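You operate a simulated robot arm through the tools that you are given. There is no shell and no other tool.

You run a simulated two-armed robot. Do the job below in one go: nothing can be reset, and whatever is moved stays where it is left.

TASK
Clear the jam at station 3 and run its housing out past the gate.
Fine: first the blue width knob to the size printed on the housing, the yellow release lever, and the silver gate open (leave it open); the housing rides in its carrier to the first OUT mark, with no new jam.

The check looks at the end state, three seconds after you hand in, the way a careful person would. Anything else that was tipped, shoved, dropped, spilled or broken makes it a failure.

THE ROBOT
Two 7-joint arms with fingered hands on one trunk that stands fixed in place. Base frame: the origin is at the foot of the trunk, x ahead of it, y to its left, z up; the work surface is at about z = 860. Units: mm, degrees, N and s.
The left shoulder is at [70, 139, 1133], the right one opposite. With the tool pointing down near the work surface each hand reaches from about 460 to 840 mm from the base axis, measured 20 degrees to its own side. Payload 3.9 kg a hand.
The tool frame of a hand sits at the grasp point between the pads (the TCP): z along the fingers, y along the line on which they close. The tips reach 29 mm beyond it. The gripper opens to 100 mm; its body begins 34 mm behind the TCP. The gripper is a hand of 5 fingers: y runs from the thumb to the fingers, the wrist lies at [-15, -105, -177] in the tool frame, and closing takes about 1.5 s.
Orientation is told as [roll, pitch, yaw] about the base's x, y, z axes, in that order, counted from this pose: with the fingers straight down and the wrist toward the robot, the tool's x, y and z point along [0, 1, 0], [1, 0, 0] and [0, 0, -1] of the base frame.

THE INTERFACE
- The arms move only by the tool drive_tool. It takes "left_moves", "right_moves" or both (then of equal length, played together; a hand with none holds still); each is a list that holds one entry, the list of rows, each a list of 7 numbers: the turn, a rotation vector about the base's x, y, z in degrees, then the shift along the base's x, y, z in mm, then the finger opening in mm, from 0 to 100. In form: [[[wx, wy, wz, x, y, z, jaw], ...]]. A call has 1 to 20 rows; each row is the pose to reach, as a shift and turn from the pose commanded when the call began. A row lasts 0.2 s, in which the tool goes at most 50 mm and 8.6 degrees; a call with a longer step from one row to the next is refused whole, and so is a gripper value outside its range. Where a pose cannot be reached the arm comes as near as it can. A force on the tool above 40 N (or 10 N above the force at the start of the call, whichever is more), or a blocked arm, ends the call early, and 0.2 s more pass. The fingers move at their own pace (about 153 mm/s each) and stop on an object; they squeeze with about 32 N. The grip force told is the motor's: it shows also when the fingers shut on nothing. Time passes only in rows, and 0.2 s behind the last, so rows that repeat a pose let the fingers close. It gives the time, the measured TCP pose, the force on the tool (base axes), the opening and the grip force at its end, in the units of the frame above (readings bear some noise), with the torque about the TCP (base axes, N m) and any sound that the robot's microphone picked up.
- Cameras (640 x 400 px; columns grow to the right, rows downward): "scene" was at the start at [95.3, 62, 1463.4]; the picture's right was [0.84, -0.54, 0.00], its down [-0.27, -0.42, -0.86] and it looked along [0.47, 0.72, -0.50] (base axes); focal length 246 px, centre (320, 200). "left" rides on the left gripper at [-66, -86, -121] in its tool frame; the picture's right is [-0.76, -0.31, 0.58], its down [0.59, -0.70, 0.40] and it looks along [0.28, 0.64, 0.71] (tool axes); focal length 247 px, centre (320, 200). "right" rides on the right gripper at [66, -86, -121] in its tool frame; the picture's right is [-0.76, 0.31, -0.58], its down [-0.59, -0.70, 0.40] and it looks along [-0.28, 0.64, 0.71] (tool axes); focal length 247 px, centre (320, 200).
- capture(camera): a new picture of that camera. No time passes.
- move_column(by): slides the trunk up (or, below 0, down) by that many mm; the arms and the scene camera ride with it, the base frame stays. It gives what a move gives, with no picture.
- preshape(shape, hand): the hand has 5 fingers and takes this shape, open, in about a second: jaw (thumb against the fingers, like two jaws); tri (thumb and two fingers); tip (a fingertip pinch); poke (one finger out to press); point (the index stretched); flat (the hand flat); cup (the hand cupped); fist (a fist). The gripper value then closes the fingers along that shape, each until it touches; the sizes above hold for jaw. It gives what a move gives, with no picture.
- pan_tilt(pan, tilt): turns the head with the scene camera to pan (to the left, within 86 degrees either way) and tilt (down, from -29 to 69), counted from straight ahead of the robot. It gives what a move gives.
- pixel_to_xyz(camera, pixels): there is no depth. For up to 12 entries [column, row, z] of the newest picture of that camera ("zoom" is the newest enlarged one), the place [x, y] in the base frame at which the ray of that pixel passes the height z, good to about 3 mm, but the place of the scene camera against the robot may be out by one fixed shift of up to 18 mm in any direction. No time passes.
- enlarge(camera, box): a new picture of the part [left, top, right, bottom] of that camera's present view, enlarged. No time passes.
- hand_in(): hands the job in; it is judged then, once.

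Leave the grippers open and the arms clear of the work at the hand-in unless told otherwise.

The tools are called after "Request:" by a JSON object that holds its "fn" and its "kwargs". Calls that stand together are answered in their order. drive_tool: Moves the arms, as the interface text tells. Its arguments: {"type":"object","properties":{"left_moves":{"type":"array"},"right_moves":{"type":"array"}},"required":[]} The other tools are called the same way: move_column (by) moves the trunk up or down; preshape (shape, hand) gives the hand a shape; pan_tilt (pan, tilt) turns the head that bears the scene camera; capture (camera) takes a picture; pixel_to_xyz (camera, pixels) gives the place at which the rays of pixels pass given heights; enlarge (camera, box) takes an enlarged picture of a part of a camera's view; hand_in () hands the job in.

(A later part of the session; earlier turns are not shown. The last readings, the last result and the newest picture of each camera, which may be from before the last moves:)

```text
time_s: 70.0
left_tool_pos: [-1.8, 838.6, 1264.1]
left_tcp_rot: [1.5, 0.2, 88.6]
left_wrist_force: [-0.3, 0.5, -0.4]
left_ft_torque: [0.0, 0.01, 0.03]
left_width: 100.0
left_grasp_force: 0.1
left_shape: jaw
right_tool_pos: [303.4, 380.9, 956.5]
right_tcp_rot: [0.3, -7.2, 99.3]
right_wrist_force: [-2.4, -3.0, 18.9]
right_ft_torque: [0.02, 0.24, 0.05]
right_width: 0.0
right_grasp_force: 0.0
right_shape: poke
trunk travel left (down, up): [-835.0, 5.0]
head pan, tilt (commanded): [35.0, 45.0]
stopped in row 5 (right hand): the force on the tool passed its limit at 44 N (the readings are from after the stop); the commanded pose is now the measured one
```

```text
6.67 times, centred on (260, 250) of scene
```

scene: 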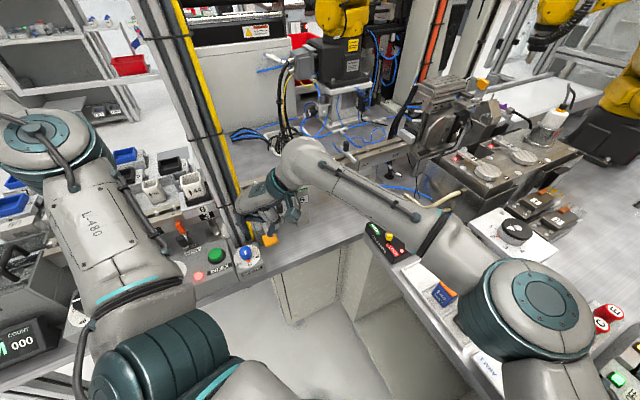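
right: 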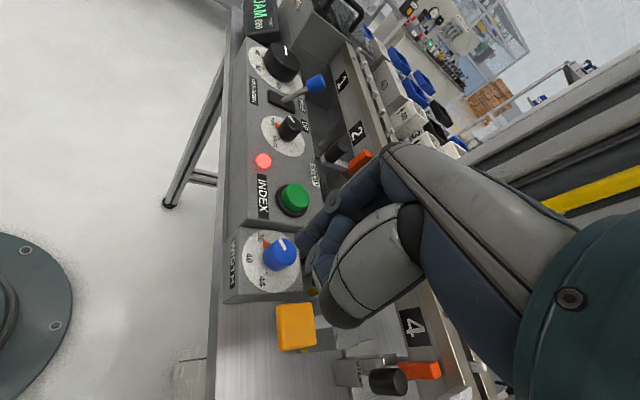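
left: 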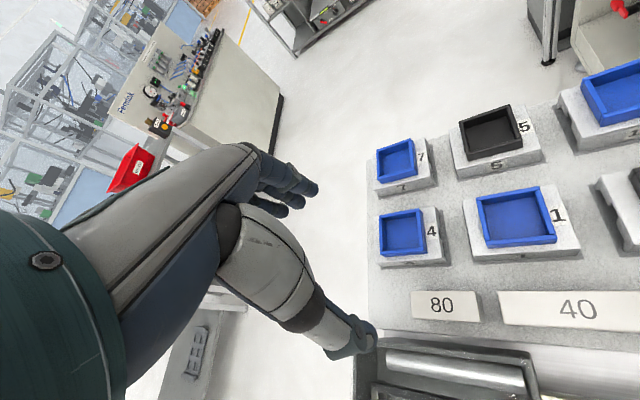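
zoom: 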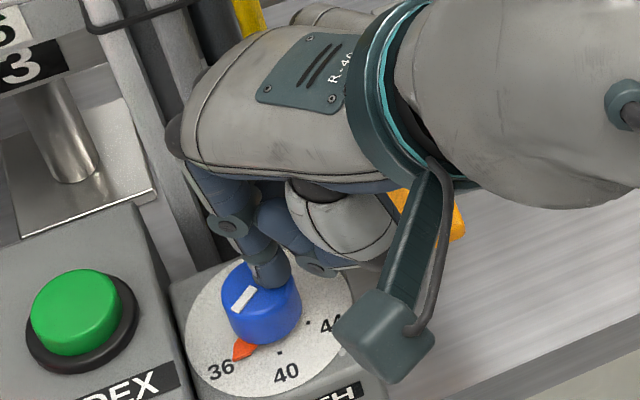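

Contact found on the knob's top (≈19 N up, contact ≈(294.5, 387)). I press ~2 mm and circle counter-clockwise about the knob centre by small steps, about 60° first, to see whether it follows.

Request:
{"fn": "drive_tool", "kwargs": {"right_moves": [[[0, 0, 0, 0, 0, -2, 0], [0, 0, 0, -0.4, 1.3, -2, 0], [0, 0, 0, -1.0, 2.5, -2, 0], [0, 0, 0, -1.9, 3.5, -2, 0], [0, 0, 0, -2.9, 4.4, -2, 0], [0, 0, 0, -4.0, 5.1, -2, 0], [0, 0, 0, -5.3, 5.6, -2, 0], [0, 0, 0, -6.6, 5.9, -2, 0]]]}}

Request:
{"fn": "enlarge", "kwargs": {"camera": "right", "box": [240, 170, 432, 330]}}

Request:
{"fn": "enlarge", "kwargs": {"camera": "scene", "box": [220, 220, 300, 280]}}

```text
time_s: 71.8
left_tool_pos: [-3.1, 837.6, 1265.1]
left_tcp_rot: [1.5, -0.1, 88.4]
left_wrist_force: [0.3, -0.7, -0.1]
left_ft_torque: [-0.01, -0.02, 0.0]
left_width: 99.8
left_grasp_force: 0.0
left_shape: jaw
right_tool_pos: [296.9, 386.5, 957.2]
right_tcp_rot: [0.0, -7.5, 99.4]
right_wrist_force: [1.4, -1.5, 15.4]
right_ft_torque: [0.03, 0.09, 0.05]
right_width: 0.0
right_grasp_force: 0.0
right_shape: poke
trunk travel left (down, up): [-835.0, 5.0]
head pan, tilt (commanded): [35.0, 45.0]
stopped in row 8 (right hand): the force on the tool passed its limit at 40 N (the readings are from after the stop); the commanded pose is now the measured one
```

```text
2.50 times, centred on (336, 250) of right
```

zoom: 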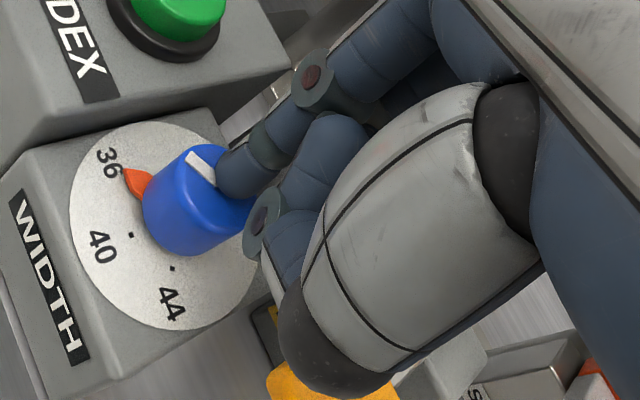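

```text
6.67 times, centred on (260, 250) of scene
```

zoom: 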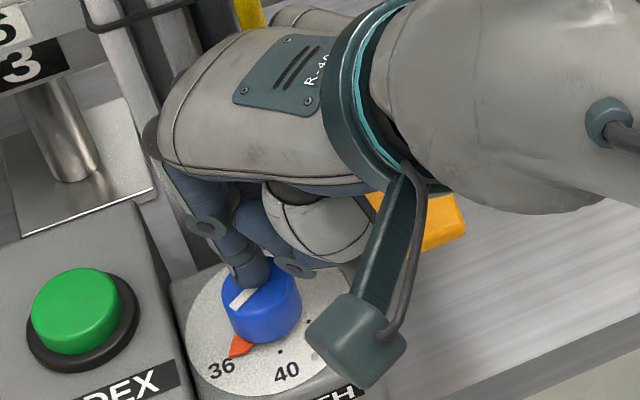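

The finger slid without turning the knob, so the knob has a stiffer detent. Rubbing its side with the fingertip gives more torque: I'll place the poking finger on the operator side, press toward the knob and roll along it to the right (CCW). First lift and go to the start at the knob's left-front, then down.

Request:
{"fn": "drive_tool", "kwargs": {"right_moves": [[[0, 0, 0, 0, 0, 15, 0], [0, 0, 0, -5, -4, 26, 0], [0, 0, 0, -14, -9, 26, 0], [0, 0, 0, -22, -14, 26, 0], [0, 0, 0, -28, -17, 26, 0], [0, 0, 0, -28, -17, 10, 0], [0, 0, 0, -28, -17, -6, 0], [0, 0, 0, -28, -17, -18, 0], [0, 0, 0, -28, -17, -27, 0], [0, 0, 0, -28, -17, -27, 0]]]}}

Request:
{"fn": "enlarge", "kwargs": {"camera": "right", "box": [240, 170, 432, 330]}}

Request:
{"fn": "enlarge", "kwargs": {"camera": "scene", "box": [220, 220, 300, 280]}}

```text
time_s: 73.5
left_tool_pos: [-2.1, 836.7, 1265.2]
left_tcp_rot: [1.5, 0.0, 88.5]
left_wrist_force: [-0.2, -0.2, -0.3]
left_ft_torque: [0.03, 0.01, 0.03]
left_width: 99.9
left_grasp_force: 0.0
left_shape: jaw
right_tool_pos: [271.1, 372.1, 960.9]
right_tcp_rot: [0.3, -8.9, 98.9]
right_wrist_force: [-3.6, -2.7, 16.3]
right_ft_torque: [0.03, -0.08, -0.02]
right_width: 0.0
right_grasp_force: 0.2
right_shape: poke
trunk travel left (down, up): [-835.0, 5.0]
head pan, tilt (commanded): [35.0, 45.0]
stopped in row 8 (right hand): the force on the tool passed its limit at 47 N (the readings are from after the stop); the commanded pose is now the measured one
```

```text
2.50 times, centred on (336, 250) of right
```

zoom: 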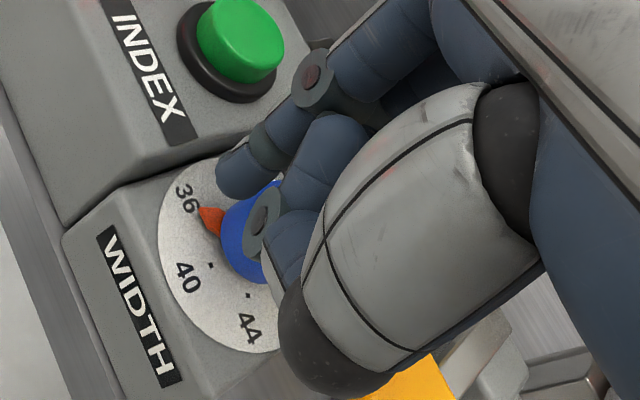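

```text
6.67 times, centred on (260, 250) of scene
```

zoom: 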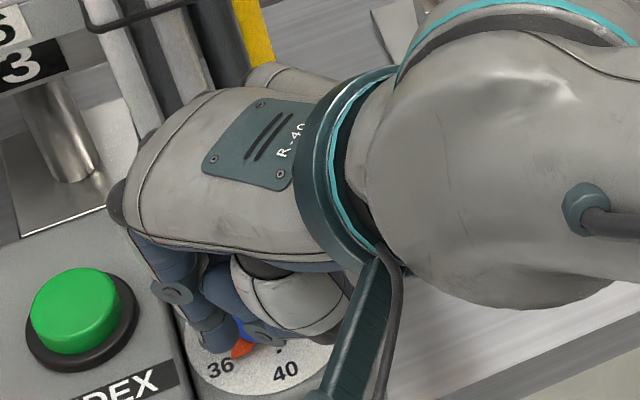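

The thumb rides alongside in "poke" and sat on the knob's top. The "point" shape keeps only the stretched index out in front, so I lift, retreat to the operator side and change to that, with yaw ≈ 61° (facing the knob).

Request:
{"fn": "drive_tool", "kwargs": {"right_moves": [[[0, 0, 0, 0, 0, 25, 0], [0, 0, 0, 0, -10, 55, 0], [-1.5, 0.3, -6.3, -5, -30, 75, 0], [-3, 0.5, -12.6, -12, -50, 80, 0], [-4.5, 0.8, -19, -20, -68, 80, 0], [-6, 1.1, -25, -28, -82, 80, 0], [-7.5, 1.4, -32, -34, -94, 80, 0], [-8.9, 1.6, -38, -38, -102, 80, 0], [-8.9, 1.6, -38, -38, -102, 80, 0]]]}}

Request:
{"fn": "preshape", "kwargs": {"shape": "point", "hand": "right"}}

Request:
{"fn": "capture", "kwargs": {"camera": "right"}}

Request:
{"fn": "capture", "kwargs": {"camera": "scene"}}

```text
time_s: 74.7
left_tool_pos: [-0.4, 838.8, 1264.1]
left_tcp_rot: [1.5, 0.1, 88.5]
left_wrist_force: [0.1, 0.6, 0.0]
left_ft_torque: [-0.03, 0.01, -0.01]
left_width: 99.9
left_grasp_force: 0.0
left_shape: jaw
right_tool_pos: [234.9, 307.4, 1016.7]
right_tcp_rot: [15.7, -4.0, 77.4]
right_wrist_force: [-0.2, 0.0, -0.3]
right_ft_torque: [-0.01, 0.03, 0.0]
right_width: 0.2
right_grasp_force: 0.0
right_shape: poke
trunk travel left (down, up): [-835.0, 5.0]
head pan, tilt (commanded): [35.0, 45.0]
stopped in row 6 (right hand): the arm was blocked; the commanded pose is now the measured one
```

```text
time_s: 75.6
left_tool_pos: [-1.1, 838.4, 1264.3]
left_tcp_rot: [1.6, 0.0, 88.5]
left_wrist_force: [0.1, 0.3, 0.2]
left_ft_torque: [-0.02, -0.01, 0.02]
left_width: 100.1
left_grasp_force: 0.0
left_shape: jaw
right_tool_pos: [234.8, 308.2, 1016.2]
right_tcp_rot: [15.6, -3.9, 77.5]
right_wrist_force: [0.2, 0.6, 0.2]
right_ft_torque: [-0.01, 0.01, -0.01]
right_width: 0.0
right_grasp_force: 0.2
right_shape: point
trunk travel left (down, up): [-835.0, 5.0]
head pan, tilt (commanded): [35.0, 45.0]
```

```text
taken
```

right: 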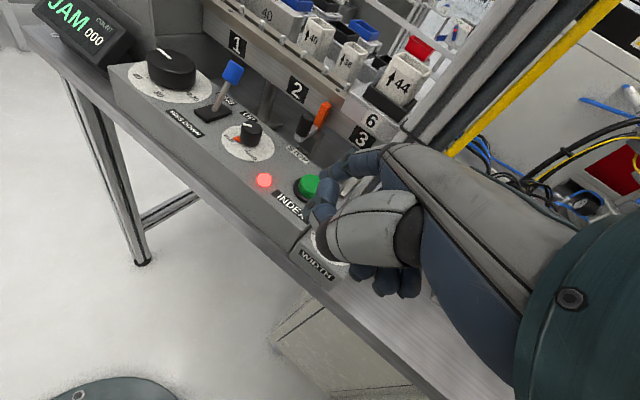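

```text
taken
```

scene: 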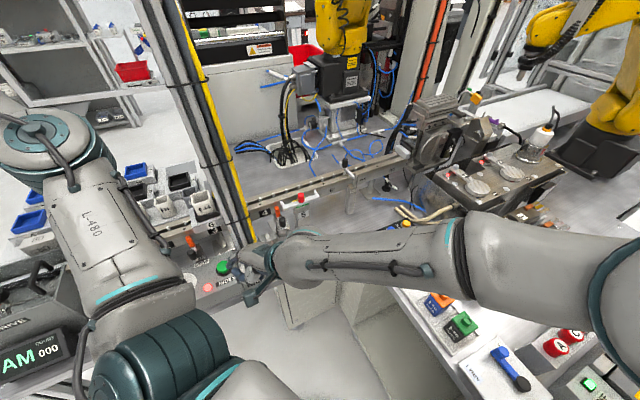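

It stopped "blocked" with the hand rolled 16°. I check close-ups for the index finger's position and any contact with the left arm.

Request:
{"fn": "enlarge", "kwargs": {"camera": "scene", "box": [170, 200, 330, 320]}}

Request:
{"fn": "enlarge", "kwargs": {"camera": "right", "box": [240, 120, 440, 320]}}

```text
3.33 times, centred on (250, 260) of scene
```

zoom: 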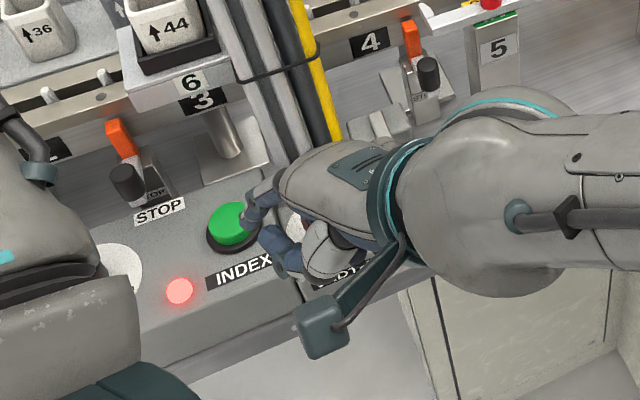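

```text
2.00 times, centred on (340, 220) of right
```

zoom: 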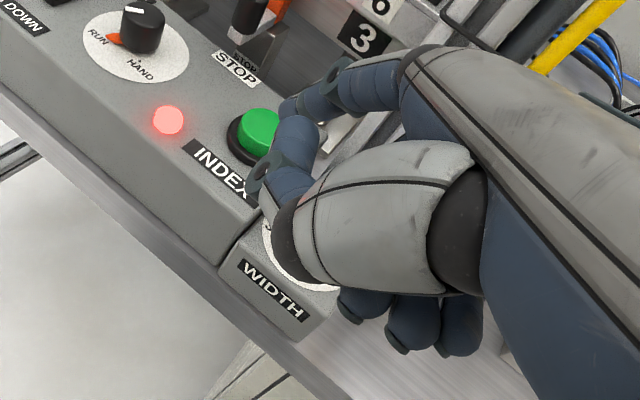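

The "point" finger is not clean either. New idea: close thumb and index ("tip", 0 mm) into one stiff stylus and rub the knob's left side with it, pulling toward the operator, which turns it CCW. I set "tip" and return to yaw 100°, pitch −5° left of the knob, high.

Request:
{"fn": "preshape", "kwargs": {"shape": "tip", "hand": "right"}}

Request:
{"fn": "drive_tool", "kwargs": {"right_moves": [[[0.1, -3, 4, 4, 10, 5, 60], [0.2, -6, 9, 8, 20, 8, 30], [0.4, -9, 13, 12, 30, 8, 0], [0.6, -12, 18, 18, 42, 8, 0], [0.8, -15.7, 22.5, 24, 54, 8, 0], [0.8, -15.7, 22.5, 27, 60, 0, 0], [0.8, -15.7, 22.5, 27, 60, 0, 0]]]}}

Request:
{"fn": "enlarge", "kwargs": {"camera": "right", "box": [240, 170, 432, 330]}}

Request:
{"fn": "enlarge", "kwargs": {"camera": "scene", "box": [200, 200, 320, 290]}}

```text
time_s: 76.5
left_tool_pos: [0.1, 838.8, 1265.1]
left_tcp_rot: [1.4, 0.1, 88.6]
left_wrist_force: [0.0, -0.1, -0.2]
left_ft_torque: [0.01, -0.01, -0.04]
left_width: 100.0
left_grasp_force: 0.0
left_shape: jaw
right_tool_pos: [236.1, 308.3, 1017.1]
right_tcp_rot: [15.6, -4.2, 77.5]
right_wrist_force: [0.5, 0.1, 0.2]
right_ft_torque: [0.0, 0.01, 0.0]
right_width: 100.1
right_grasp_force: 0.0
right_shape: tip
trunk travel left (down, up): [-835.0, 5.0]
head pan, tilt (commanded): [35.0, 45.0]
```

```text
time_s: 78.1
left_tool_pos: [-0.8, 839.4, 1264.0]
left_tcp_rot: [1.5, 0.2, 88.5]
left_wrist_force: [0.1, -0.8, -0.2]
left_ft_torque: [0.05, 0.02, 0.0]
left_width: 100.0
left_grasp_force: 0.1
left_shape: jaw
right_tool_pos: [258.9, 367.8, 1011.6]
right_tcp_rot: [-0.2, -4.5, 101.6]
right_wrist_force: [-0.1, 0.3, -0.5]
right_ft_torque: [0.01, 0.0, -0.02]
right_width: 0.1
right_grasp_force: 32.3
right_shape: tip
trunk travel left (down, up): [-835.0, 5.0]
head pan, tilt (commanded): [35.0, 45.0]
```

```text
2.50 times, centred on (336, 250) of right
```

zoom: 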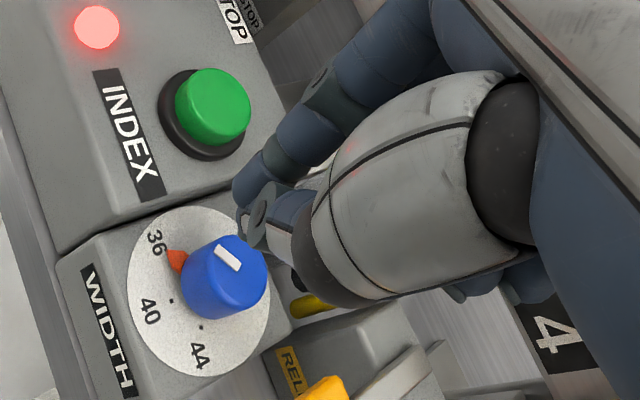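

```text
4.44 times, centred on (260, 245) of scene
```

zoom: 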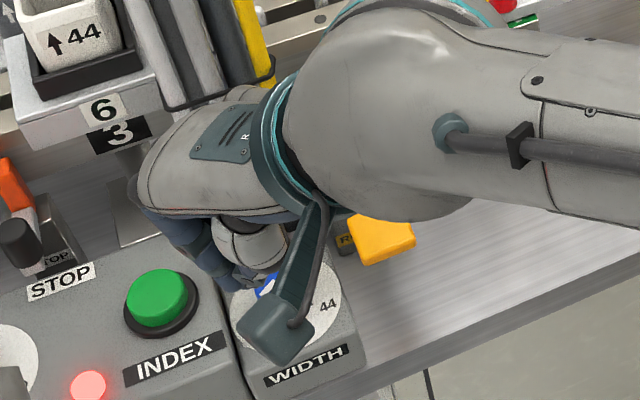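

Thumb and index are pinched into a stylus. I place it left of the knob and lower to z ≈ 943, checking for contact.

Request:
{"fn": "drive_tool", "kwargs": {"right_moves": [[[0, 0, 0, -3, 4, -5, 0], [0, 0, 0, -6, 10, -20, 0], [0, 0, 0, -6, 10, -40, 0], [0, 0, 0, -6, 10, -56, 0], [0, 0, 0, -6, 10, -68, 0], [0, 0, 0, -6, 10, -68, 0]]]}}

Request:
{"fn": "enlarge", "kwargs": {"camera": "right", "box": [240, 170, 432, 330]}}

Request:
{"fn": "enlarge", "kwargs": {"camera": "scene", "box": [200, 210, 320, 300]}}

```text
time_s: 79.5
left_tool_pos: [-0.9, 839.2, 1263.3]
left_tcp_rot: [1.5, 0.1, 88.5]
left_wrist_force: [0.6, 0.0, 0.5]
left_ft_torque: [0.02, -0.04, -0.01]
left_width: 100.1
left_grasp_force: 0.2
left_shape: jaw
right_tool_pos: [256.4, 380.7, 945.4]
right_tcp_rot: [-0.2, -4.6, 101.6]
right_wrist_force: [-0.7, -0.2, -0.4]
right_ft_torque: [-0.03, 0.03, 0.0]
right_width: 0.1
right_grasp_force: 31.7
right_shape: tip
trunk travel left (down, up): [-835.0, 5.0]
head pan, tilt (commanded): [35.0, 45.0]
```

```text
2.50 times, centred on (336, 250) of right
```

zoom: 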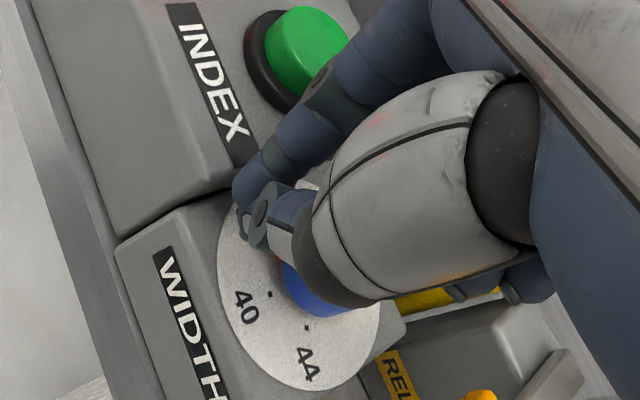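

```text
4.44 times, centred on (260, 255) of scene
```

zoom: 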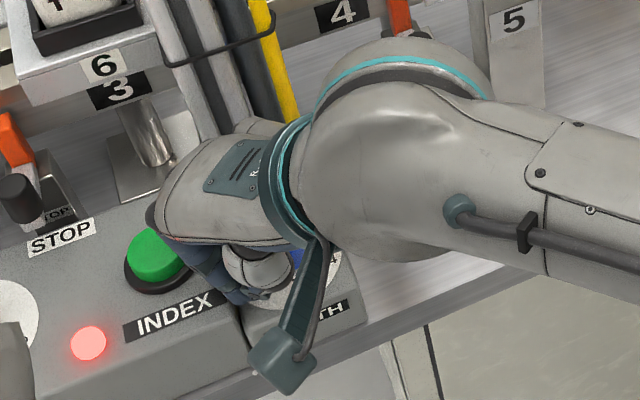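

No contact yet; the stylus is just left of the knob. I press it toward the knob and pull it toward the operator in small steps (about 22 mm), then back off.

Request:
{"fn": "drive_tool", "kwargs": {"right_moves": [[[0, 0, 0, -1.2, 5.9, -4, 0], [0, 0, 0, 1.7, 6.5, -4, 0], [0, 0, 0, 4.7, 7.1, -4, 0], [0, 0, 0, 6.6, 7.5, -4, 0], [0, 0, 0, 7.4, 3.6, -4, 0], [0, 0, 0, 8.7, -0.3, -4, 0], [0, 0, 0, 9.5, -4.2, -4, 0], [0, 0, 0, 10.3, -8.1, -4, 0], [0, 0, 0, 11.1, -12, -4, 0]]]}}

Request:
{"fn": "enlarge", "kwargs": {"camera": "right", "box": [240, 170, 432, 330]}}

Request:
{"fn": "enlarge", "kwargs": {"camera": "scene", "box": [200, 210, 320, 300]}}

```text
time_s: 81.5
left_tool_pos: [-0.1, 838.2, 1264.8]
left_tcp_rot: [1.5, 0.1, 88.4]
left_wrist_force: [-0.9, -0.4, 0.2]
left_ft_torque: [0.04, 0.0, -0.03]
left_width: 99.7
left_grasp_force: 0.0
left_shape: jaw
right_tool_pos: [266.0, 367.1, 941.5]
right_tcp_rot: [-0.2, -4.6, 101.3]
right_wrist_force: [0.1, -0.5, -0.2]
right_ft_torque: [0.02, 0.02, -0.01]
right_width: 0.2
right_grasp_force: 32.0
right_shape: tip
trunk travel left (down, up): [-835.0, 5.0]
head pan, tilt (commanded): [35.0, 45.0]
```

```text
2.50 times, centred on (336, 250) of right
```

zoom: 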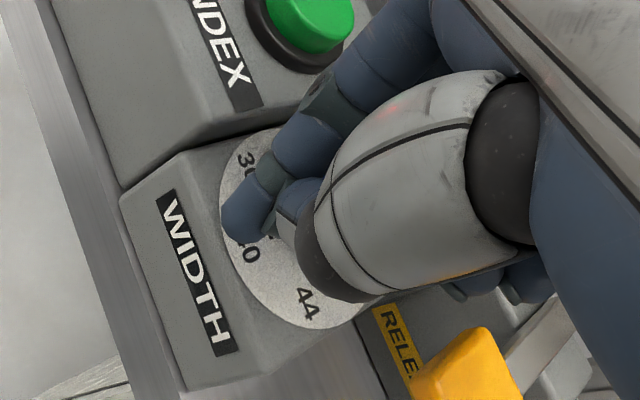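

```text
4.44 times, centred on (260, 255) of scene
```

zoom: 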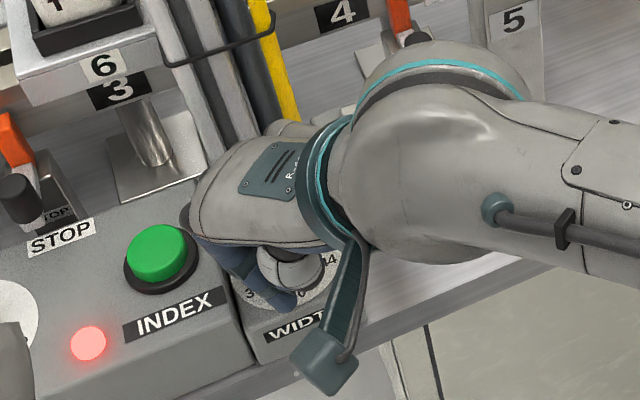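

The fingers slid past; I lift the hand straight up and look at where the pointer is now.

Request:
{"fn": "drive_tool", "kwargs": {"right_moves": [[[0, 0, 0, -4, -4, 0, 0], [0, 0, 0, -6, -8, 20, 0], [0, 0, 0, -6, -14, 50, 0], [0, 0, 0, -6, -20, 80, 0], [0, 0, 0, -6, -20, 80, 0]]]}}

Request:
{"fn": "enlarge", "kwargs": {"camera": "right", "box": [200, 190, 392, 350]}}

Request:
{"fn": "enlarge", "kwargs": {"camera": "scene", "box": [200, 210, 320, 300]}}

```text
time_s: 82.7
left_tool_pos: [-0.2, 838.6, 1263.8]
left_tcp_rot: [1.6, 0.1, 88.5]
left_wrist_force: [-0.1, 1.3, 0.2]
left_ft_torque: [0.01, 0.0, 0.01]
left_width: 99.6
left_grasp_force: 0.1
left_shape: jaw
right_tool_pos: [257.7, 347.0, 1020.2]
right_tcp_rot: [0.0, -4.6, 101.7]
right_wrist_force: [0.2, -0.1, 0.0]
right_ft_torque: [0.02, -0.02, -0.02]
right_width: 0.1
right_grasp_force: 31.8
right_shape: tip
trunk travel left (down, up): [-835.0, 5.0]
head pan, tilt (commanded): [35.0, 45.0]
```

```text
2.50 times, centred on (296, 270) of right
```

zoom: 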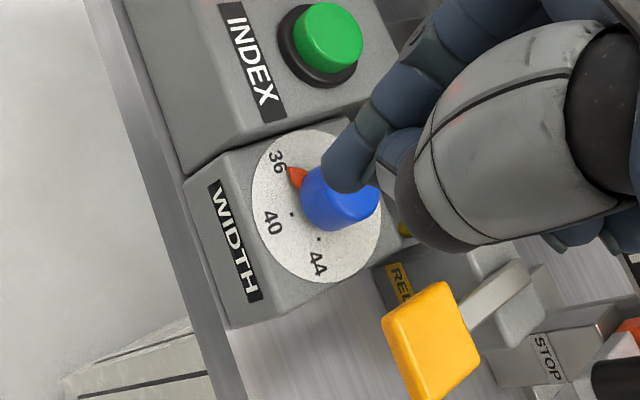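

```text
4.44 times, centred on (260, 255) of scene
```

zoom: 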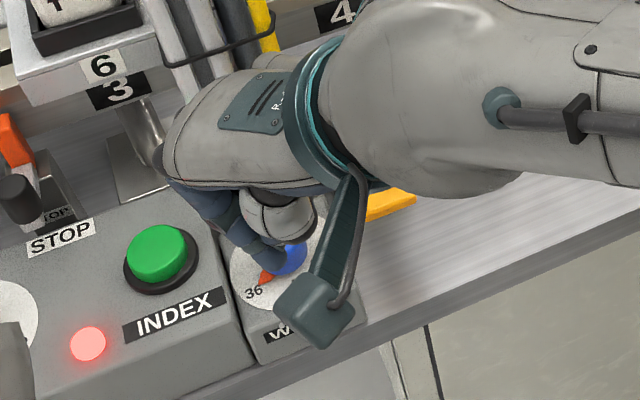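

The pointer is still at 36: rubbing isn't strong enough, so a real pinch-and-turn it is, starting from a lower yaw. Earlier, yaw 61° over the knob was nearly reachable and contact-free; with the trunk raised I test yaw 60°, pitch −5°, opening 42.

Request:
{"fn": "drive_tool", "kwargs": {"right_moves": [[[0, 0, -7, 3, 0, 10, 20], [0, 0, -14, 7, 0, 15, 42], [0, 0, -21, 12, 0, 20, 42], [0, 0, -28, 18, 0, 20, 42], [0, 0, -35, 24, 6, 20, 42], [0, 0, -41.7, 28, 16, 15, 42], [0, 0, -41.7, 30, 28, 0, 42], [0, 0, -41.7, 30, 38, -20, 42], [0, 0, -41.7, 30, 38, -20, 42]]]}}

Request:
{"fn": "enlarge", "kwargs": {"camera": "right", "box": [200, 170, 440, 350]}}

Request:
{"fn": "enlarge", "kwargs": {"camera": "scene", "box": [190, 190, 330, 300]}}

```text
time_s: 83.6
left_tool_pos: [-0.4, 840.4, 1264.3]
left_tcp_rot: [1.5, 0.1, 88.5]
left_wrist_force: [0.0, -0.7, 0.3]
left_ft_torque: [0.0, 0.0, -0.01]
left_width: 99.8
left_grasp_force: 0.0
left_shape: jaw
right_tool_pos: [280.3, 341.6, 1031.2]
right_tcp_rot: [8.2, -4.5, 74.2]
right_wrist_force: [-0.7, -0.7, 0.8]
right_ft_torque: [0.02, 0.0, 0.04]
right_width: 41.3
right_grasp_force: 0.0
right_shape: tip
trunk travel left (down, up): [-835.0, 5.0]
head pan, tilt (commanded): [35.0, 45.0]
stopped in row 4 (right hand): the arm was blocked; the commanded pose is now the measured one
```

```text
2.22 times, centred on (320, 260) of right
```

zoom: 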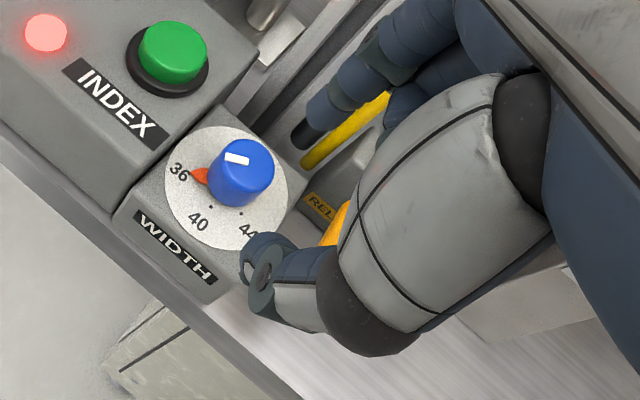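

```text
3.64 times, centred on (260, 245) of scene
```

zoom: 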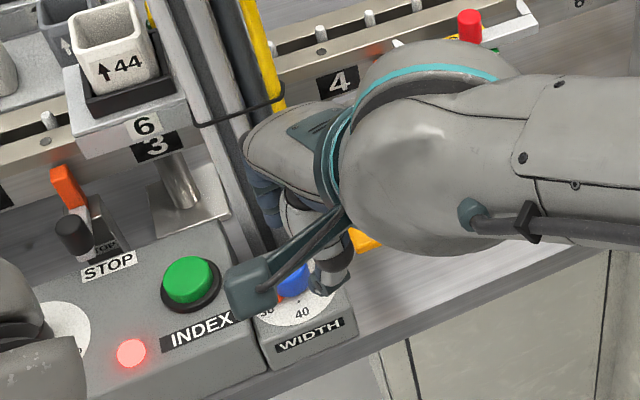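

"Blocked" again at yaw ~75° far from the post, so it's the arm's joint branch, not a contact. I retreat up and back toward the earlier good configuration (around (360, 265, 1220), yaw 45°), then re-approach.

Request:
{"fn": "drive_tool", "kwargs": {"right_moves": [[[-0.5, -0.3, 0, 8, -8, 25, 42], [-2, -1.2, -4, 18, -18, 55, 42], [-3.5, -2.1, -9, 30, -30, 85, 42], [-5, -3, -15, 44, -44, 120, 42], [-6.5, -4, -22, 60, -58, 155, 42], [-8, -4.9, -29, 78, -75, 185, 42], [-8, -4.9, -29, 90, -90, 190, 42]]]}}

Request:
{"fn": "capture", "kwargs": {"camera": "scene"}}

```text
time_s: 85.2
left_tool_pos: [1.1, 837.0, 1265.9]
left_tcp_rot: [1.6, 0.1, 88.5]
left_wrist_force: [0.3, -0.2, -0.3]
left_ft_torque: [0.0, 0.01, 0.0]
left_width: 99.9
left_grasp_force: 0.0
left_shape: jaw
right_tool_pos: [367.3, 250.4, 1218.3]
right_tcp_rot: [-0.1, 0.1, 45.7]
right_wrist_force: [-0.2, 0.2, -0.5]
right_ft_torque: [0.02, 0.0, -0.01]
right_width: 41.5
right_grasp_force: 0.0
right_shape: tip
trunk travel left (down, up): [-835.0, 5.0]
head pan, tilt (commanded): [35.0, 45.0]
```

```text
taken
```

scene: 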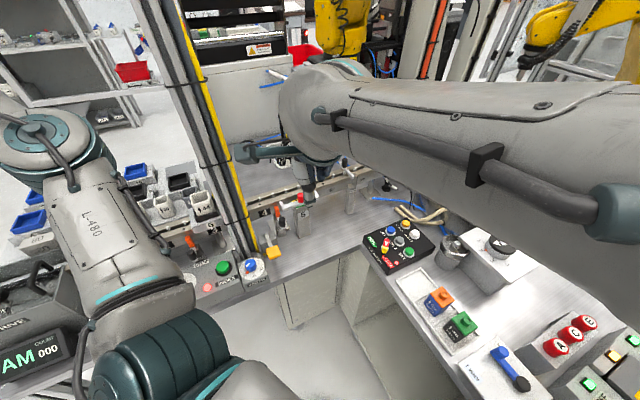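

Level at (367, 250, 1218), yaw 46°. Now I re-approach to about (300, 355, 1150), yaw 62°, pitch −5°.

Request:
{"fn": "drive_tool", "kwargs": {"right_moves": [[[0.6, -0.4, 2.3, -10, 15, -10, 42], [1.2, -0.8, 4.6, -20, 30, -20, 42], [1.8, -1.3, 7, -30, 45, -30, 42], [2.4, -1.7, 9.2, -40, 60, -40, 42], [3, -2.1, 11.5, -50, 76, -50, 42], [3.5, -2.5, 14, -60, 92, -60, 42], [4, -2.9, 16, -67, 105, -68, 42], [4, -2.9, 16, -67, 105, -68, 42]]]}}

Request:
{"fn": "drive_tool", "kwargs": {"right_moves": [[[0, 0, 1.5, -3, 7, -20, 42], [0, 0, 3, -6, 14, -45, 42], [0, 0, 4.5, -9, 21, -70, 42], [0, 0, 6, -12, 28, -95, 42], [0, 0, 8, -12, 30, -120, 42], [0, 0, 8, -12, 30, -145, 42], [0, 0, 8, -12, 30, -145, 42]]]}}

Request:
{"fn": "enlarge", "kwargs": {"camera": "right", "box": [200, 170, 440, 350]}}

Request:
{"fn": "enlarge", "kwargs": {"camera": "scene", "box": [190, 190, 330, 300]}}

```text
time_s: 87.2
left_tool_pos: [-1.6, 837.8, 1264.6]
left_tcp_rot: [1.5, 0.1, 88.6]
left_wrist_force: [-0.3, 0.8, -0.3]
left_ft_torque: [0.03, -0.02, 0.0]
left_width: 99.7
left_grasp_force: 0.1
left_shape: jaw
right_tool_pos: [313.7, 350.9, 1199.5]
right_tcp_rot: [0.9, -9.4, 60.3]
right_wrist_force: [-0.1, 0.6, 0.0]
right_ft_torque: [0.0, 0.02, -0.03]
right_width: 41.7
right_grasp_force: 0.0
right_shape: tip
trunk travel left (down, up): [-835.0, 5.0]
head pan, tilt (commanded): [35.0, 45.0]
stopped in row 8 (right hand): the arm was blocked; the commanded pose is now the measured one
```

```text
time_s: 88.8
left_tool_pos: [-1.1, 838.4, 1264.9]
left_tcp_rot: [1.5, 0.1, 88.5]
left_wrist_force: [-0.2, 0.4, 0.5]
left_ft_torque: [0.02, 0.03, 0.04]
left_width: 100.0
left_grasp_force: 0.1
left_shape: jaw
right_tool_pos: [310.0, 377.4, 1056.6]
right_tcp_rot: [1.1, -9.4, 67.4]
right_wrist_force: [-0.6, -0.4, 0.7]
right_ft_torque: [0.0, -0.01, 0.04]
right_width: 41.3
right_grasp_force: 0.0
right_shape: tip
trunk travel left (down, up): [-835.0, 5.0]
head pan, tilt (commanded): [35.0, 45.0]
```

```text
2.22 times, centred on (320, 260) of right
```

zoom: 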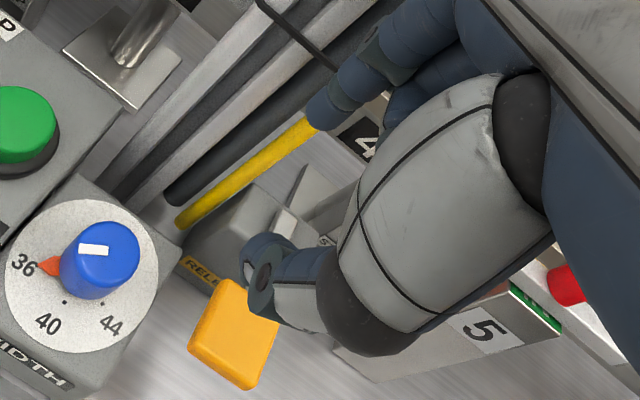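

```text
3.64 times, centred on (260, 245) of scene
```

zoom: 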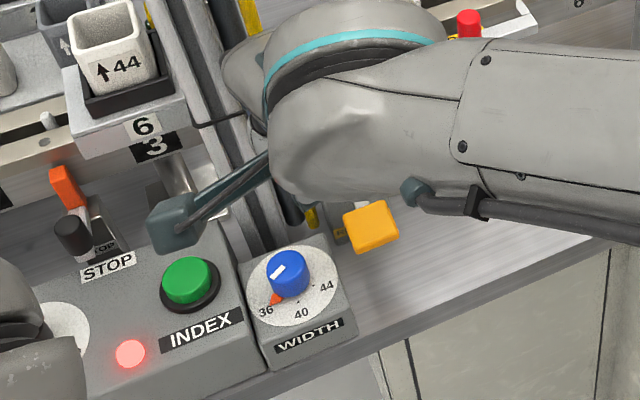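

I'm at (310, 377, 1057), yaw 67°, no force. I go on to centre over the knob at z ≈ 1000, yaw 72°, pitch −6°.

Request:
{"fn": "drive_tool", "kwargs": {"right_moves": [[[-0.8, 0.3, 1, -5, 2, -10, 42], [-1.6, 0.6, 2, -10, 4, -22, 42], [-2.4, 0.9, 3.5, -15, 6, -35, 42], [-3.2, 1.2, 5, -20, 8, -48, 42], [-3.2, 1.2, 5, -22, 8.5, -56, 42], [-3.2, 1.2, 5, -22, 8.5, -56, 42]]]}}

Request:
{"fn": "enlarge", "kwargs": {"camera": "right", "box": [200, 170, 440, 350]}}

Request:
{"fn": "capture", "kwargs": {"camera": "scene"}}

```text
time_s: 90.2
left_tool_pos: [-2.1, 839.9, 1264.0]
left_tcp_rot: [1.5, 0.2, 88.5]
left_wrist_force: [0.0, -0.3, 0.8]
left_ft_torque: [-0.01, 0.06, 0.03]
left_width: 100.0
left_grasp_force: 0.0
left_shape: jaw
right_tool_pos: [284.9, 386.9, 990.7]
right_tcp_rot: [0.9, -5.5, 73.5]
right_wrist_force: [0.3, 0.8, -0.6]
right_ft_torque: [0.02, 0.0, 0.0]
right_width: 41.8
right_grasp_force: 0.1
right_shape: tip
right hand out of reach, approached as far as the arm can: row 4, 5, 6
trunk travel left (down, up): [-835.0, 5.0]
head pan, tilt (commanded): [35.0, 45.0]
```

```text
2.22 times, centred on (320, 260) of right
```

zoom: 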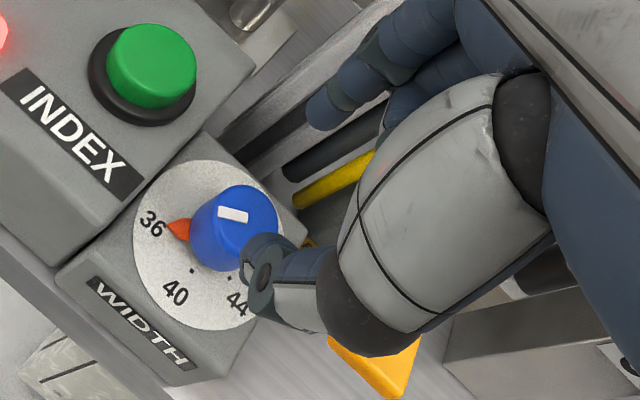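

```text
taken
```

scene: 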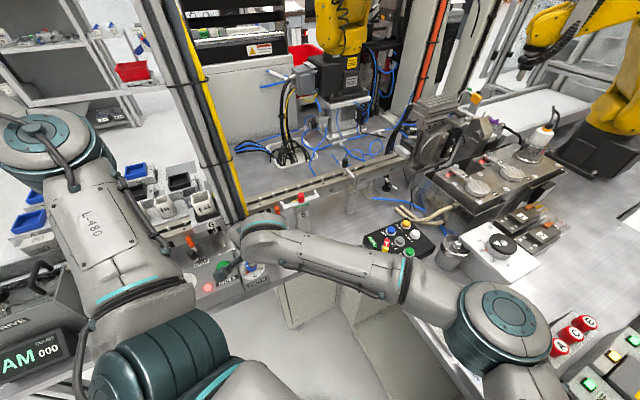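

Excellent: (285, 387, 991), yaw 73.5°, no force, elbow low right. I centre (+3, −1) and lower to z ≈ 942.

Request:
{"fn": "drive_tool", "kwargs": {"right_moves": [[[0, 0, 0, 1.5, -0.5, -10, 42], [0, 0, 0, 3, -1, -22, 42], [0, 0, 0, 3, -1, -34, 42], [0, 0, 0, 3, -1, -44, 42], [0, 0, 0, 3, -1, -49, 42], [0, 0, 0, 3, -1, -49, 42]]]}}

Request:
{"fn": "enlarge", "kwargs": {"camera": "right", "box": [200, 170, 440, 350]}}

Request:
{"fn": "enlarge", "kwargs": {"camera": "scene", "box": [190, 190, 330, 300]}}

```text
time_s: 91.6
left_tool_pos: [-0.6, 838.9, 1264.5]
left_tcp_rot: [1.5, 0.1, 88.5]
left_wrist_force: [-0.1, 0.3, -0.3]
left_ft_torque: [0.02, -0.01, 0.01]
left_width: 99.9
left_grasp_force: 0.1
left_shape: jaw
right_tool_pos: [286.2, 385.4, 942.0]
right_tcp_rot: [1.0, -5.4, 73.4]
right_wrist_force: [-0.8, -0.2, -0.3]
right_ft_torque: [0.0, -0.04, 0.04]
right_width: 41.8
right_grasp_force: 0.1
right_shape: tip
trunk travel left (down, up): [-835.0, 5.0]
head pan, tilt (commanded): [35.0, 45.0]
```

```text
2.22 times, centred on (320, 260) of right
```

zoom: 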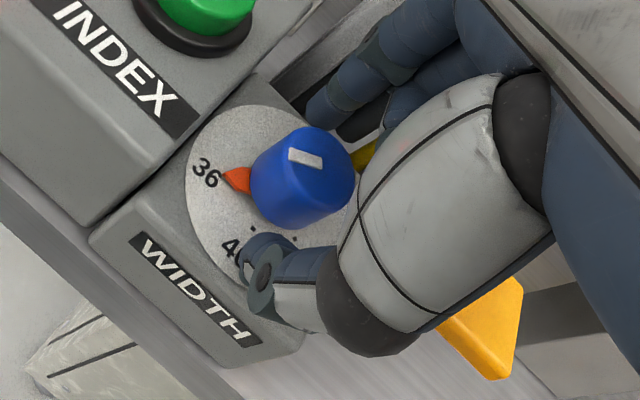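

```text
3.64 times, centred on (260, 245) of scene
```

zoom: 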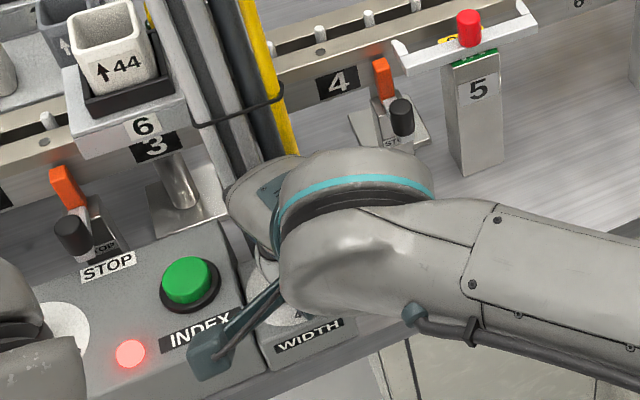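

The knob stands between index and thumb with no contact. Before gripping, I test turning the open hand to a lower yaw (−16°) here to enlarge the usable stroke.

Request:
{"fn": "drive_tool", "kwargs": {"right_moves": [[[0, 0, -5, 0, 0.2, 2, 44], [0, 0, -10, 0.2, 0.4, 2, 44], [0, 0, -16, 0.4, 0.6, 2, 44], [0, 0, -16, 0.4, 0.6, 2, 44]]]}}

Request:
{"fn": "enlarge", "kwargs": {"camera": "right", "box": [200, 170, 440, 350]}}

```text
time_s: 92.6
left_tool_pos: [-2.4, 840.1, 1264.4]
left_tcp_rot: [1.4, 0.1, 88.6]
left_wrist_force: [-0.1, 0.4, 0.4]
left_ft_torque: [0.04, 0.06, 0.01]
left_width: 99.9
left_grasp_force: 0.1
left_shape: jaw
right_tool_pos: [299.1, 378.0, 942.3]
right_tcp_rot: [0.9, -5.5, 57.4]
right_wrist_force: [0.3, -0.5, -0.1]
right_ft_torque: [-0.01, 0.03, 0.0]
right_width: 43.8
right_grasp_force: 0.1
right_shape: tip
right hand out of reach, approached as far as the arm can: row 2, 3, 4
trunk travel left (down, up): [-835.0, 5.0]
head pan, tilt (commanded): [35.0, 45.0]
```

```text
2.22 times, centred on (320, 260) of right
```

zoom: 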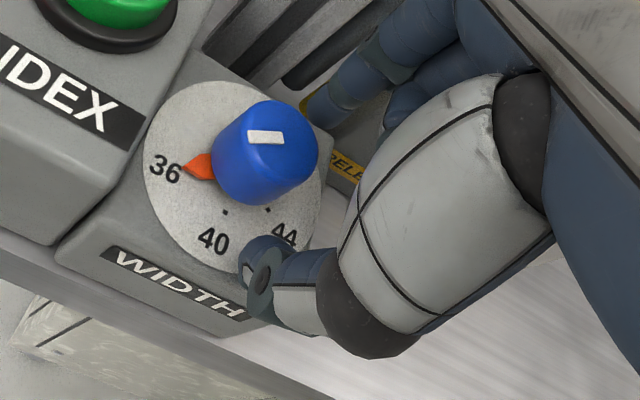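

At 57° it falls 14 mm short; at 73° it was fine. I return to yaw 70°, centred, lower 2 mm and close on the knob.

Request:
{"fn": "drive_tool", "kwargs": {"right_moves": [[[0, 0, 6, -5, 4, 0, 44], [0, 0, 12.6, -11, 7.7, 0, 44], [0, 0, 12.6, -11, 7.7, -2, 44], [0, 0, 12.6, -11, 7.7, -3, 34], [0, 0, 12.6, -11, 7.7, -3, 24], [0, 0, 12.6, -11, 7.7, -3, 10], [0, 0, 12.6, -11, 7.7, -3, 0], [0, 0, 12.6, -11, 7.7, -3, 0]]]}}

Request:
{"fn": "enlarge", "kwargs": {"camera": "right", "box": [200, 170, 440, 350]}}

```text
time_s: 94.4
left_tool_pos: [-1.9, 838.7, 1264.2]
left_tcp_rot: [1.5, 0.1, 88.6]
left_wrist_force: [-0.1, -0.7, -0.1]
left_ft_torque: [0.0, 0.0, -0.02]
left_width: 99.8
left_grasp_force: 0.1
left_shape: jaw
right_tool_pos: [287.8, 385.5, 939.7]
right_tcp_rot: [0.9, -5.6, 70.1]
right_wrist_force: [-0.9, -0.9, -1.9]
right_ft_torque: [-0.09, 0.06, 0.0]
right_width: 24.7
right_grasp_force: 31.8
right_shape: tip
trunk travel left (down, up): [-835.0, 5.0]
head pan, tilt (commanded): [35.0, 45.0]
```

```text
2.22 times, centred on (320, 260) of right
```

zoom: 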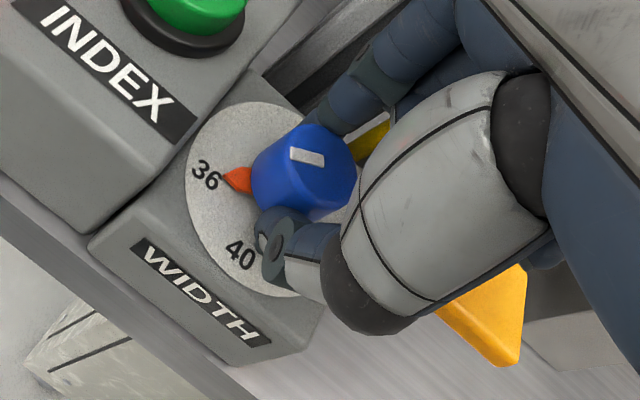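

Gripped cleanly at yaw 70° (32 N, almost no side force). I turn +30° in 5° steps.

Request:
{"fn": "drive_tool", "kwargs": {"right_moves": [[[0, 0, 5, 0.2, 0, 0, 0], [0, 0, 10, 0.4, 0, 0, 0], [0, 0, 15, 0.6, 0, 0, 0], [0, 0, 20, 0.8, 0, 0, 0], [0, 0, 25, 1, 0, 0, 0], [0, 0, 29, 1.1, 0, 0, 0], [0, 0, 29, 1.1, 0, 0, 0]]]}}

Request:
{"fn": "enlarge", "kwargs": {"camera": "right", "box": [200, 170, 440, 350]}}

```text
time_s: 96.0
left_tool_pos: [-0.8, 839.9, 1263.6]
left_tcp_rot: [1.4, 0.2, 88.5]
left_wrist_force: [0.3, 0.1, 0.3]
left_ft_torque: [-0.02, -0.03, 0.01]
left_width: 100.1
left_grasp_force: 0.1
left_shape: jaw
right_tool_pos: [289.2, 385.6, 939.4]
right_tcp_rot: [1.0, -5.5, 99.1]
right_wrist_force: [-0.7, -0.3, -0.2]
right_ft_torque: [-0.11, -0.03, -0.02]
right_width: 24.5
right_grasp_force: 32.2
right_shape: tip
trunk travel left (down, up): [-835.0, 5.0]
head pan, tilt (commanded): [35.0, 45.0]
```

```text
2.22 times, centred on (320, 260) of right
```

zoom: 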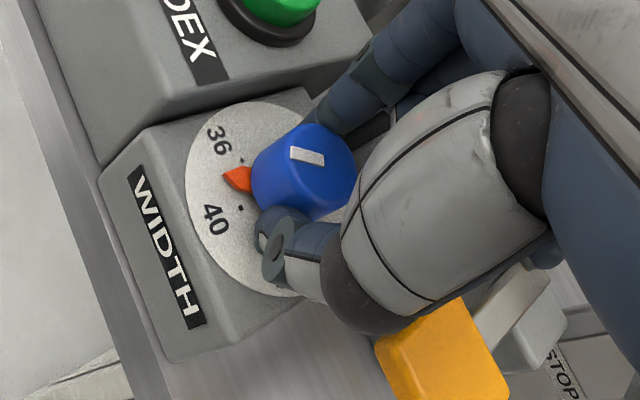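

The knob followed: the pointer is now between 36 and 40. I open the fingers, see whether it stays, and turn back to yaw 70° for the next stroke.

Request:
{"fn": "drive_tool", "kwargs": {"right_moves": [[[0, 0, 0, 0, 0, 0, 20], [0, 0, 0, 0, 0, 0, 36], [0, 0, 0, 0, 0, 0, 44], [0, 0, 0, 0, 0, 1, 44]]]}}

Request:
{"fn": "enlarge", "kwargs": {"camera": "right", "box": [200, 170, 440, 350]}}

Request:
{"fn": "drive_tool", "kwargs": {"right_moves": [[[0, 0, -6, -0.2, 0, 1, 44], [0, 0, -12, -0.5, 0, 1, 44], [0, 0, -18, -0.7, 0, 1, 44], [0, 0, -24, -0.9, 0, 1, 44], [0, 0, -30, -1.2, 0, 1, 44], [0, 0, -30, -1.2, 0, 1, 44]]]}}

Request:
{"fn": "enlarge", "kwargs": {"camera": "right", "box": [200, 170, 440, 350]}}

```text
time_s: 97.0
left_tool_pos: [0.1, 838.8, 1264.6]
left_tcp_rot: [1.4, 0.1, 88.4]
left_wrist_force: [0.1, -0.3, -0.7]
left_ft_torque: [0.02, -0.04, -0.01]
left_width: 99.8
left_grasp_force: 0.0
left_shape: jaw
right_tool_pos: [288.2, 386.1, 941.6]
right_tcp_rot: [1.0, -5.5, 99.1]
right_wrist_force: [0.1, -1.2, -0.5]
right_ft_torque: [-0.01, -0.01, 0.03]
right_width: 43.9
right_grasp_force: 0.0
right_shape: tip
trunk travel left (down, up): [-835.0, 5.0]
head pan, tilt (commanded): [35.0, 45.0]
```

```text
2.22 times, centred on (320, 260) of right
```

zoom: 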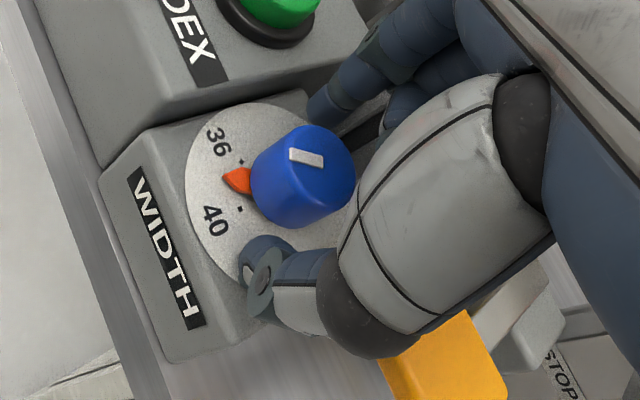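

```text
time_s: 98.4
left_tool_pos: [-2.3, 839.9, 1264.4]
left_tcp_rot: [1.5, 0.1, 88.4]
left_wrist_force: [0.1, 0.1, 0.2]
left_ft_torque: [0.0, -0.02, -0.01]
left_width: 99.7
left_grasp_force: 0.0
left_shape: jaw
right_tool_pos: [287.3, 385.9, 941.9]
right_tcp_rot: [0.9, -5.5, 69.0]
right_wrist_force: [0.3, 0.1, -1.0]
right_ft_torque: [0.02, 0.03, 0.0]
right_width: 43.5
right_grasp_force: 0.0
right_shape: tip
trunk travel left (down, up): [-835.0, 5.0]
head pan, tilt (commanded): [35.0, 45.0]
```

```text
2.22 times, centred on (320, 260) of right
```

zoom: 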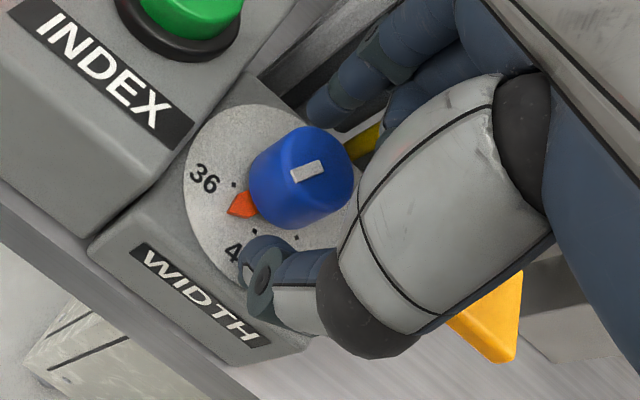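

The knob stays put when released, so I can ratchet. I run one whole cycle: close, turn +30°, open, turn back.

Request:
{"fn": "drive_tool", "kwargs": {"right_moves": [[[0, 0, 0, 0.5, 0, -2, 34], [0, 0, 0, 0.5, 0, -2, 20], [0, 0, 0, 0.5, 0, -2, 5], [0, 0, 0, 0.5, 0, -2, 0], [0, 0, 0, 0.5, 0, -2, 0], [0, 0, 5, 0.7, 0, -2, 0], [0, 0, 10, 0.9, 0, -2, 0], [0, 0, 15, 1.1, 0, -2, 0], [0, 0, 20, 1.3, 0, -2, 0], [0, 0, 25, 1.5, 0, -2, 0], [0, 0, 30, 1.7, 0, -2, 0], [0, 0, 30, 1.7, 0, -2, 0], [0, 0, 30, 1.7, 0, -2, 24], [0, 0, 30, 1.7, 0, -1, 44], [0, 0, 30, 1.7, 0, 0, 44], [0, 0, 24, 1.3, 0, 0, 44], [0, 0, 18, 0.9, 0, 0, 44], [0, 0, 12, 0.6, 0, 0, 44], [0, 0, 6, 0.3, 0, 0, 44], [0, 0, 0, 0, 0, 0, 44]]]}}

Request:
{"fn": "enlarge", "kwargs": {"camera": "right", "box": [200, 170, 440, 350]}}

```text
time_s: 102.6
left_tool_pos: [-0.5, 840.5, 1264.6]
left_tcp_rot: [1.5, 0.1, 88.5]
left_wrist_force: [0.3, 0.6, -0.2]
left_ft_torque: [-0.01, 0.01, 0.03]
left_width: 99.8
left_grasp_force: 0.1
left_shape: jaw
right_tool_pos: [288.1, 385.9, 941.5]
right_tcp_rot: [1.0, -5.5, 68.9]
right_wrist_force: [1.0, 0.1, -0.4]
right_ft_torque: [0.0, -0.03, -0.01]
right_width: 43.7
right_grasp_force: 0.0
right_shape: tip
trunk travel left (down, up): [-835.0, 5.0]
head pan, tilt (commanded): [35.0, 45.0]
```

```text
2.22 times, centred on (320, 260) of right
```

zoom: 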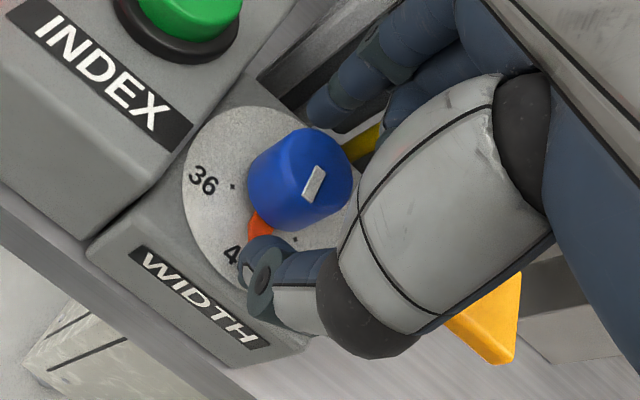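

It works: the pointer is now at 40. I repeat the same cycle.

Request:
{"fn": "drive_tool", "kwargs": {"right_moves": [[[0, 0, 0, 0.3, 0, -2, 34], [0, 0, 0, 0.3, 0, -2, 20], [0, 0, 0, 0.3, 0, -2, 5], [0, 0, 0, 0.3, 0, -2, 0], [0, 0, 0, 0.3, 0, -2, 0], [0, 0, 5, 0.5, 0, -2, 0], [0, 0, 10, 0.7, 0, -2, 0], [0, 0, 15, 0.9, 0, -2, 0], [0, 0, 20, 1.1, 0, -2, 0], [0, 0, 25, 1.3, 0, -2, 0], [0, 0, 30, 1.5, 0, -2, 0], [0, 0, 30, 1.5, 0, -2, 0], [0, 0, 30, 1.5, 0, -2, 24], [0, 0, 30, 1.5, 0, -1, 44], [0, 0, 30, 1.5, 0, 0, 44], [0, 0, 24, 1.2, 0, 0, 44], [0, 0, 18, 0.9, 0, 0, 44], [0, 0, 12, 0.6, 0, 0, 44], [0, 0, 6, 0.3, 0, 0, 44], [0, 0, 0, 0, 0, 0, 44]]]}}

Request:
{"fn": "enlarge", "kwargs": {"camera": "right", "box": [200, 170, 440, 350]}}

```text
time_s: 106.8
left_tool_pos: [-1.4, 839.0, 1265.1]
left_tcp_rot: [1.6, 0.1, 88.5]
left_wrist_force: [-0.2, -0.4, -0.1]
left_ft_torque: [0.0, 0.01, 0.03]
left_width: 100.1
left_grasp_force: 0.1
left_shape: jaw
right_tool_pos: [289.2, 385.3, 942.0]
right_tcp_rot: [0.8, -5.5, 69.1]
right_wrist_force: [-0.8, 0.6, -0.2]
right_ft_torque: [-0.01, 0.03, 0.02]
right_width: 43.5
right_grasp_force: 0.2
right_shape: tip
trunk travel left (down, up): [-835.0, 5.0]
head pan, tilt (commanded): [35.0, 45.0]
```

```text
2.22 times, centred on (320, 260) of right
```

zoom: 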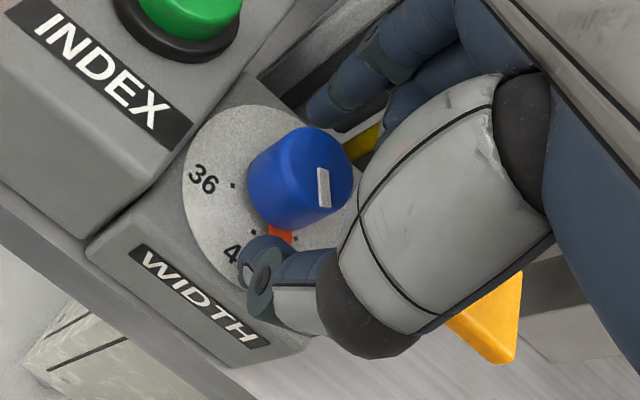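

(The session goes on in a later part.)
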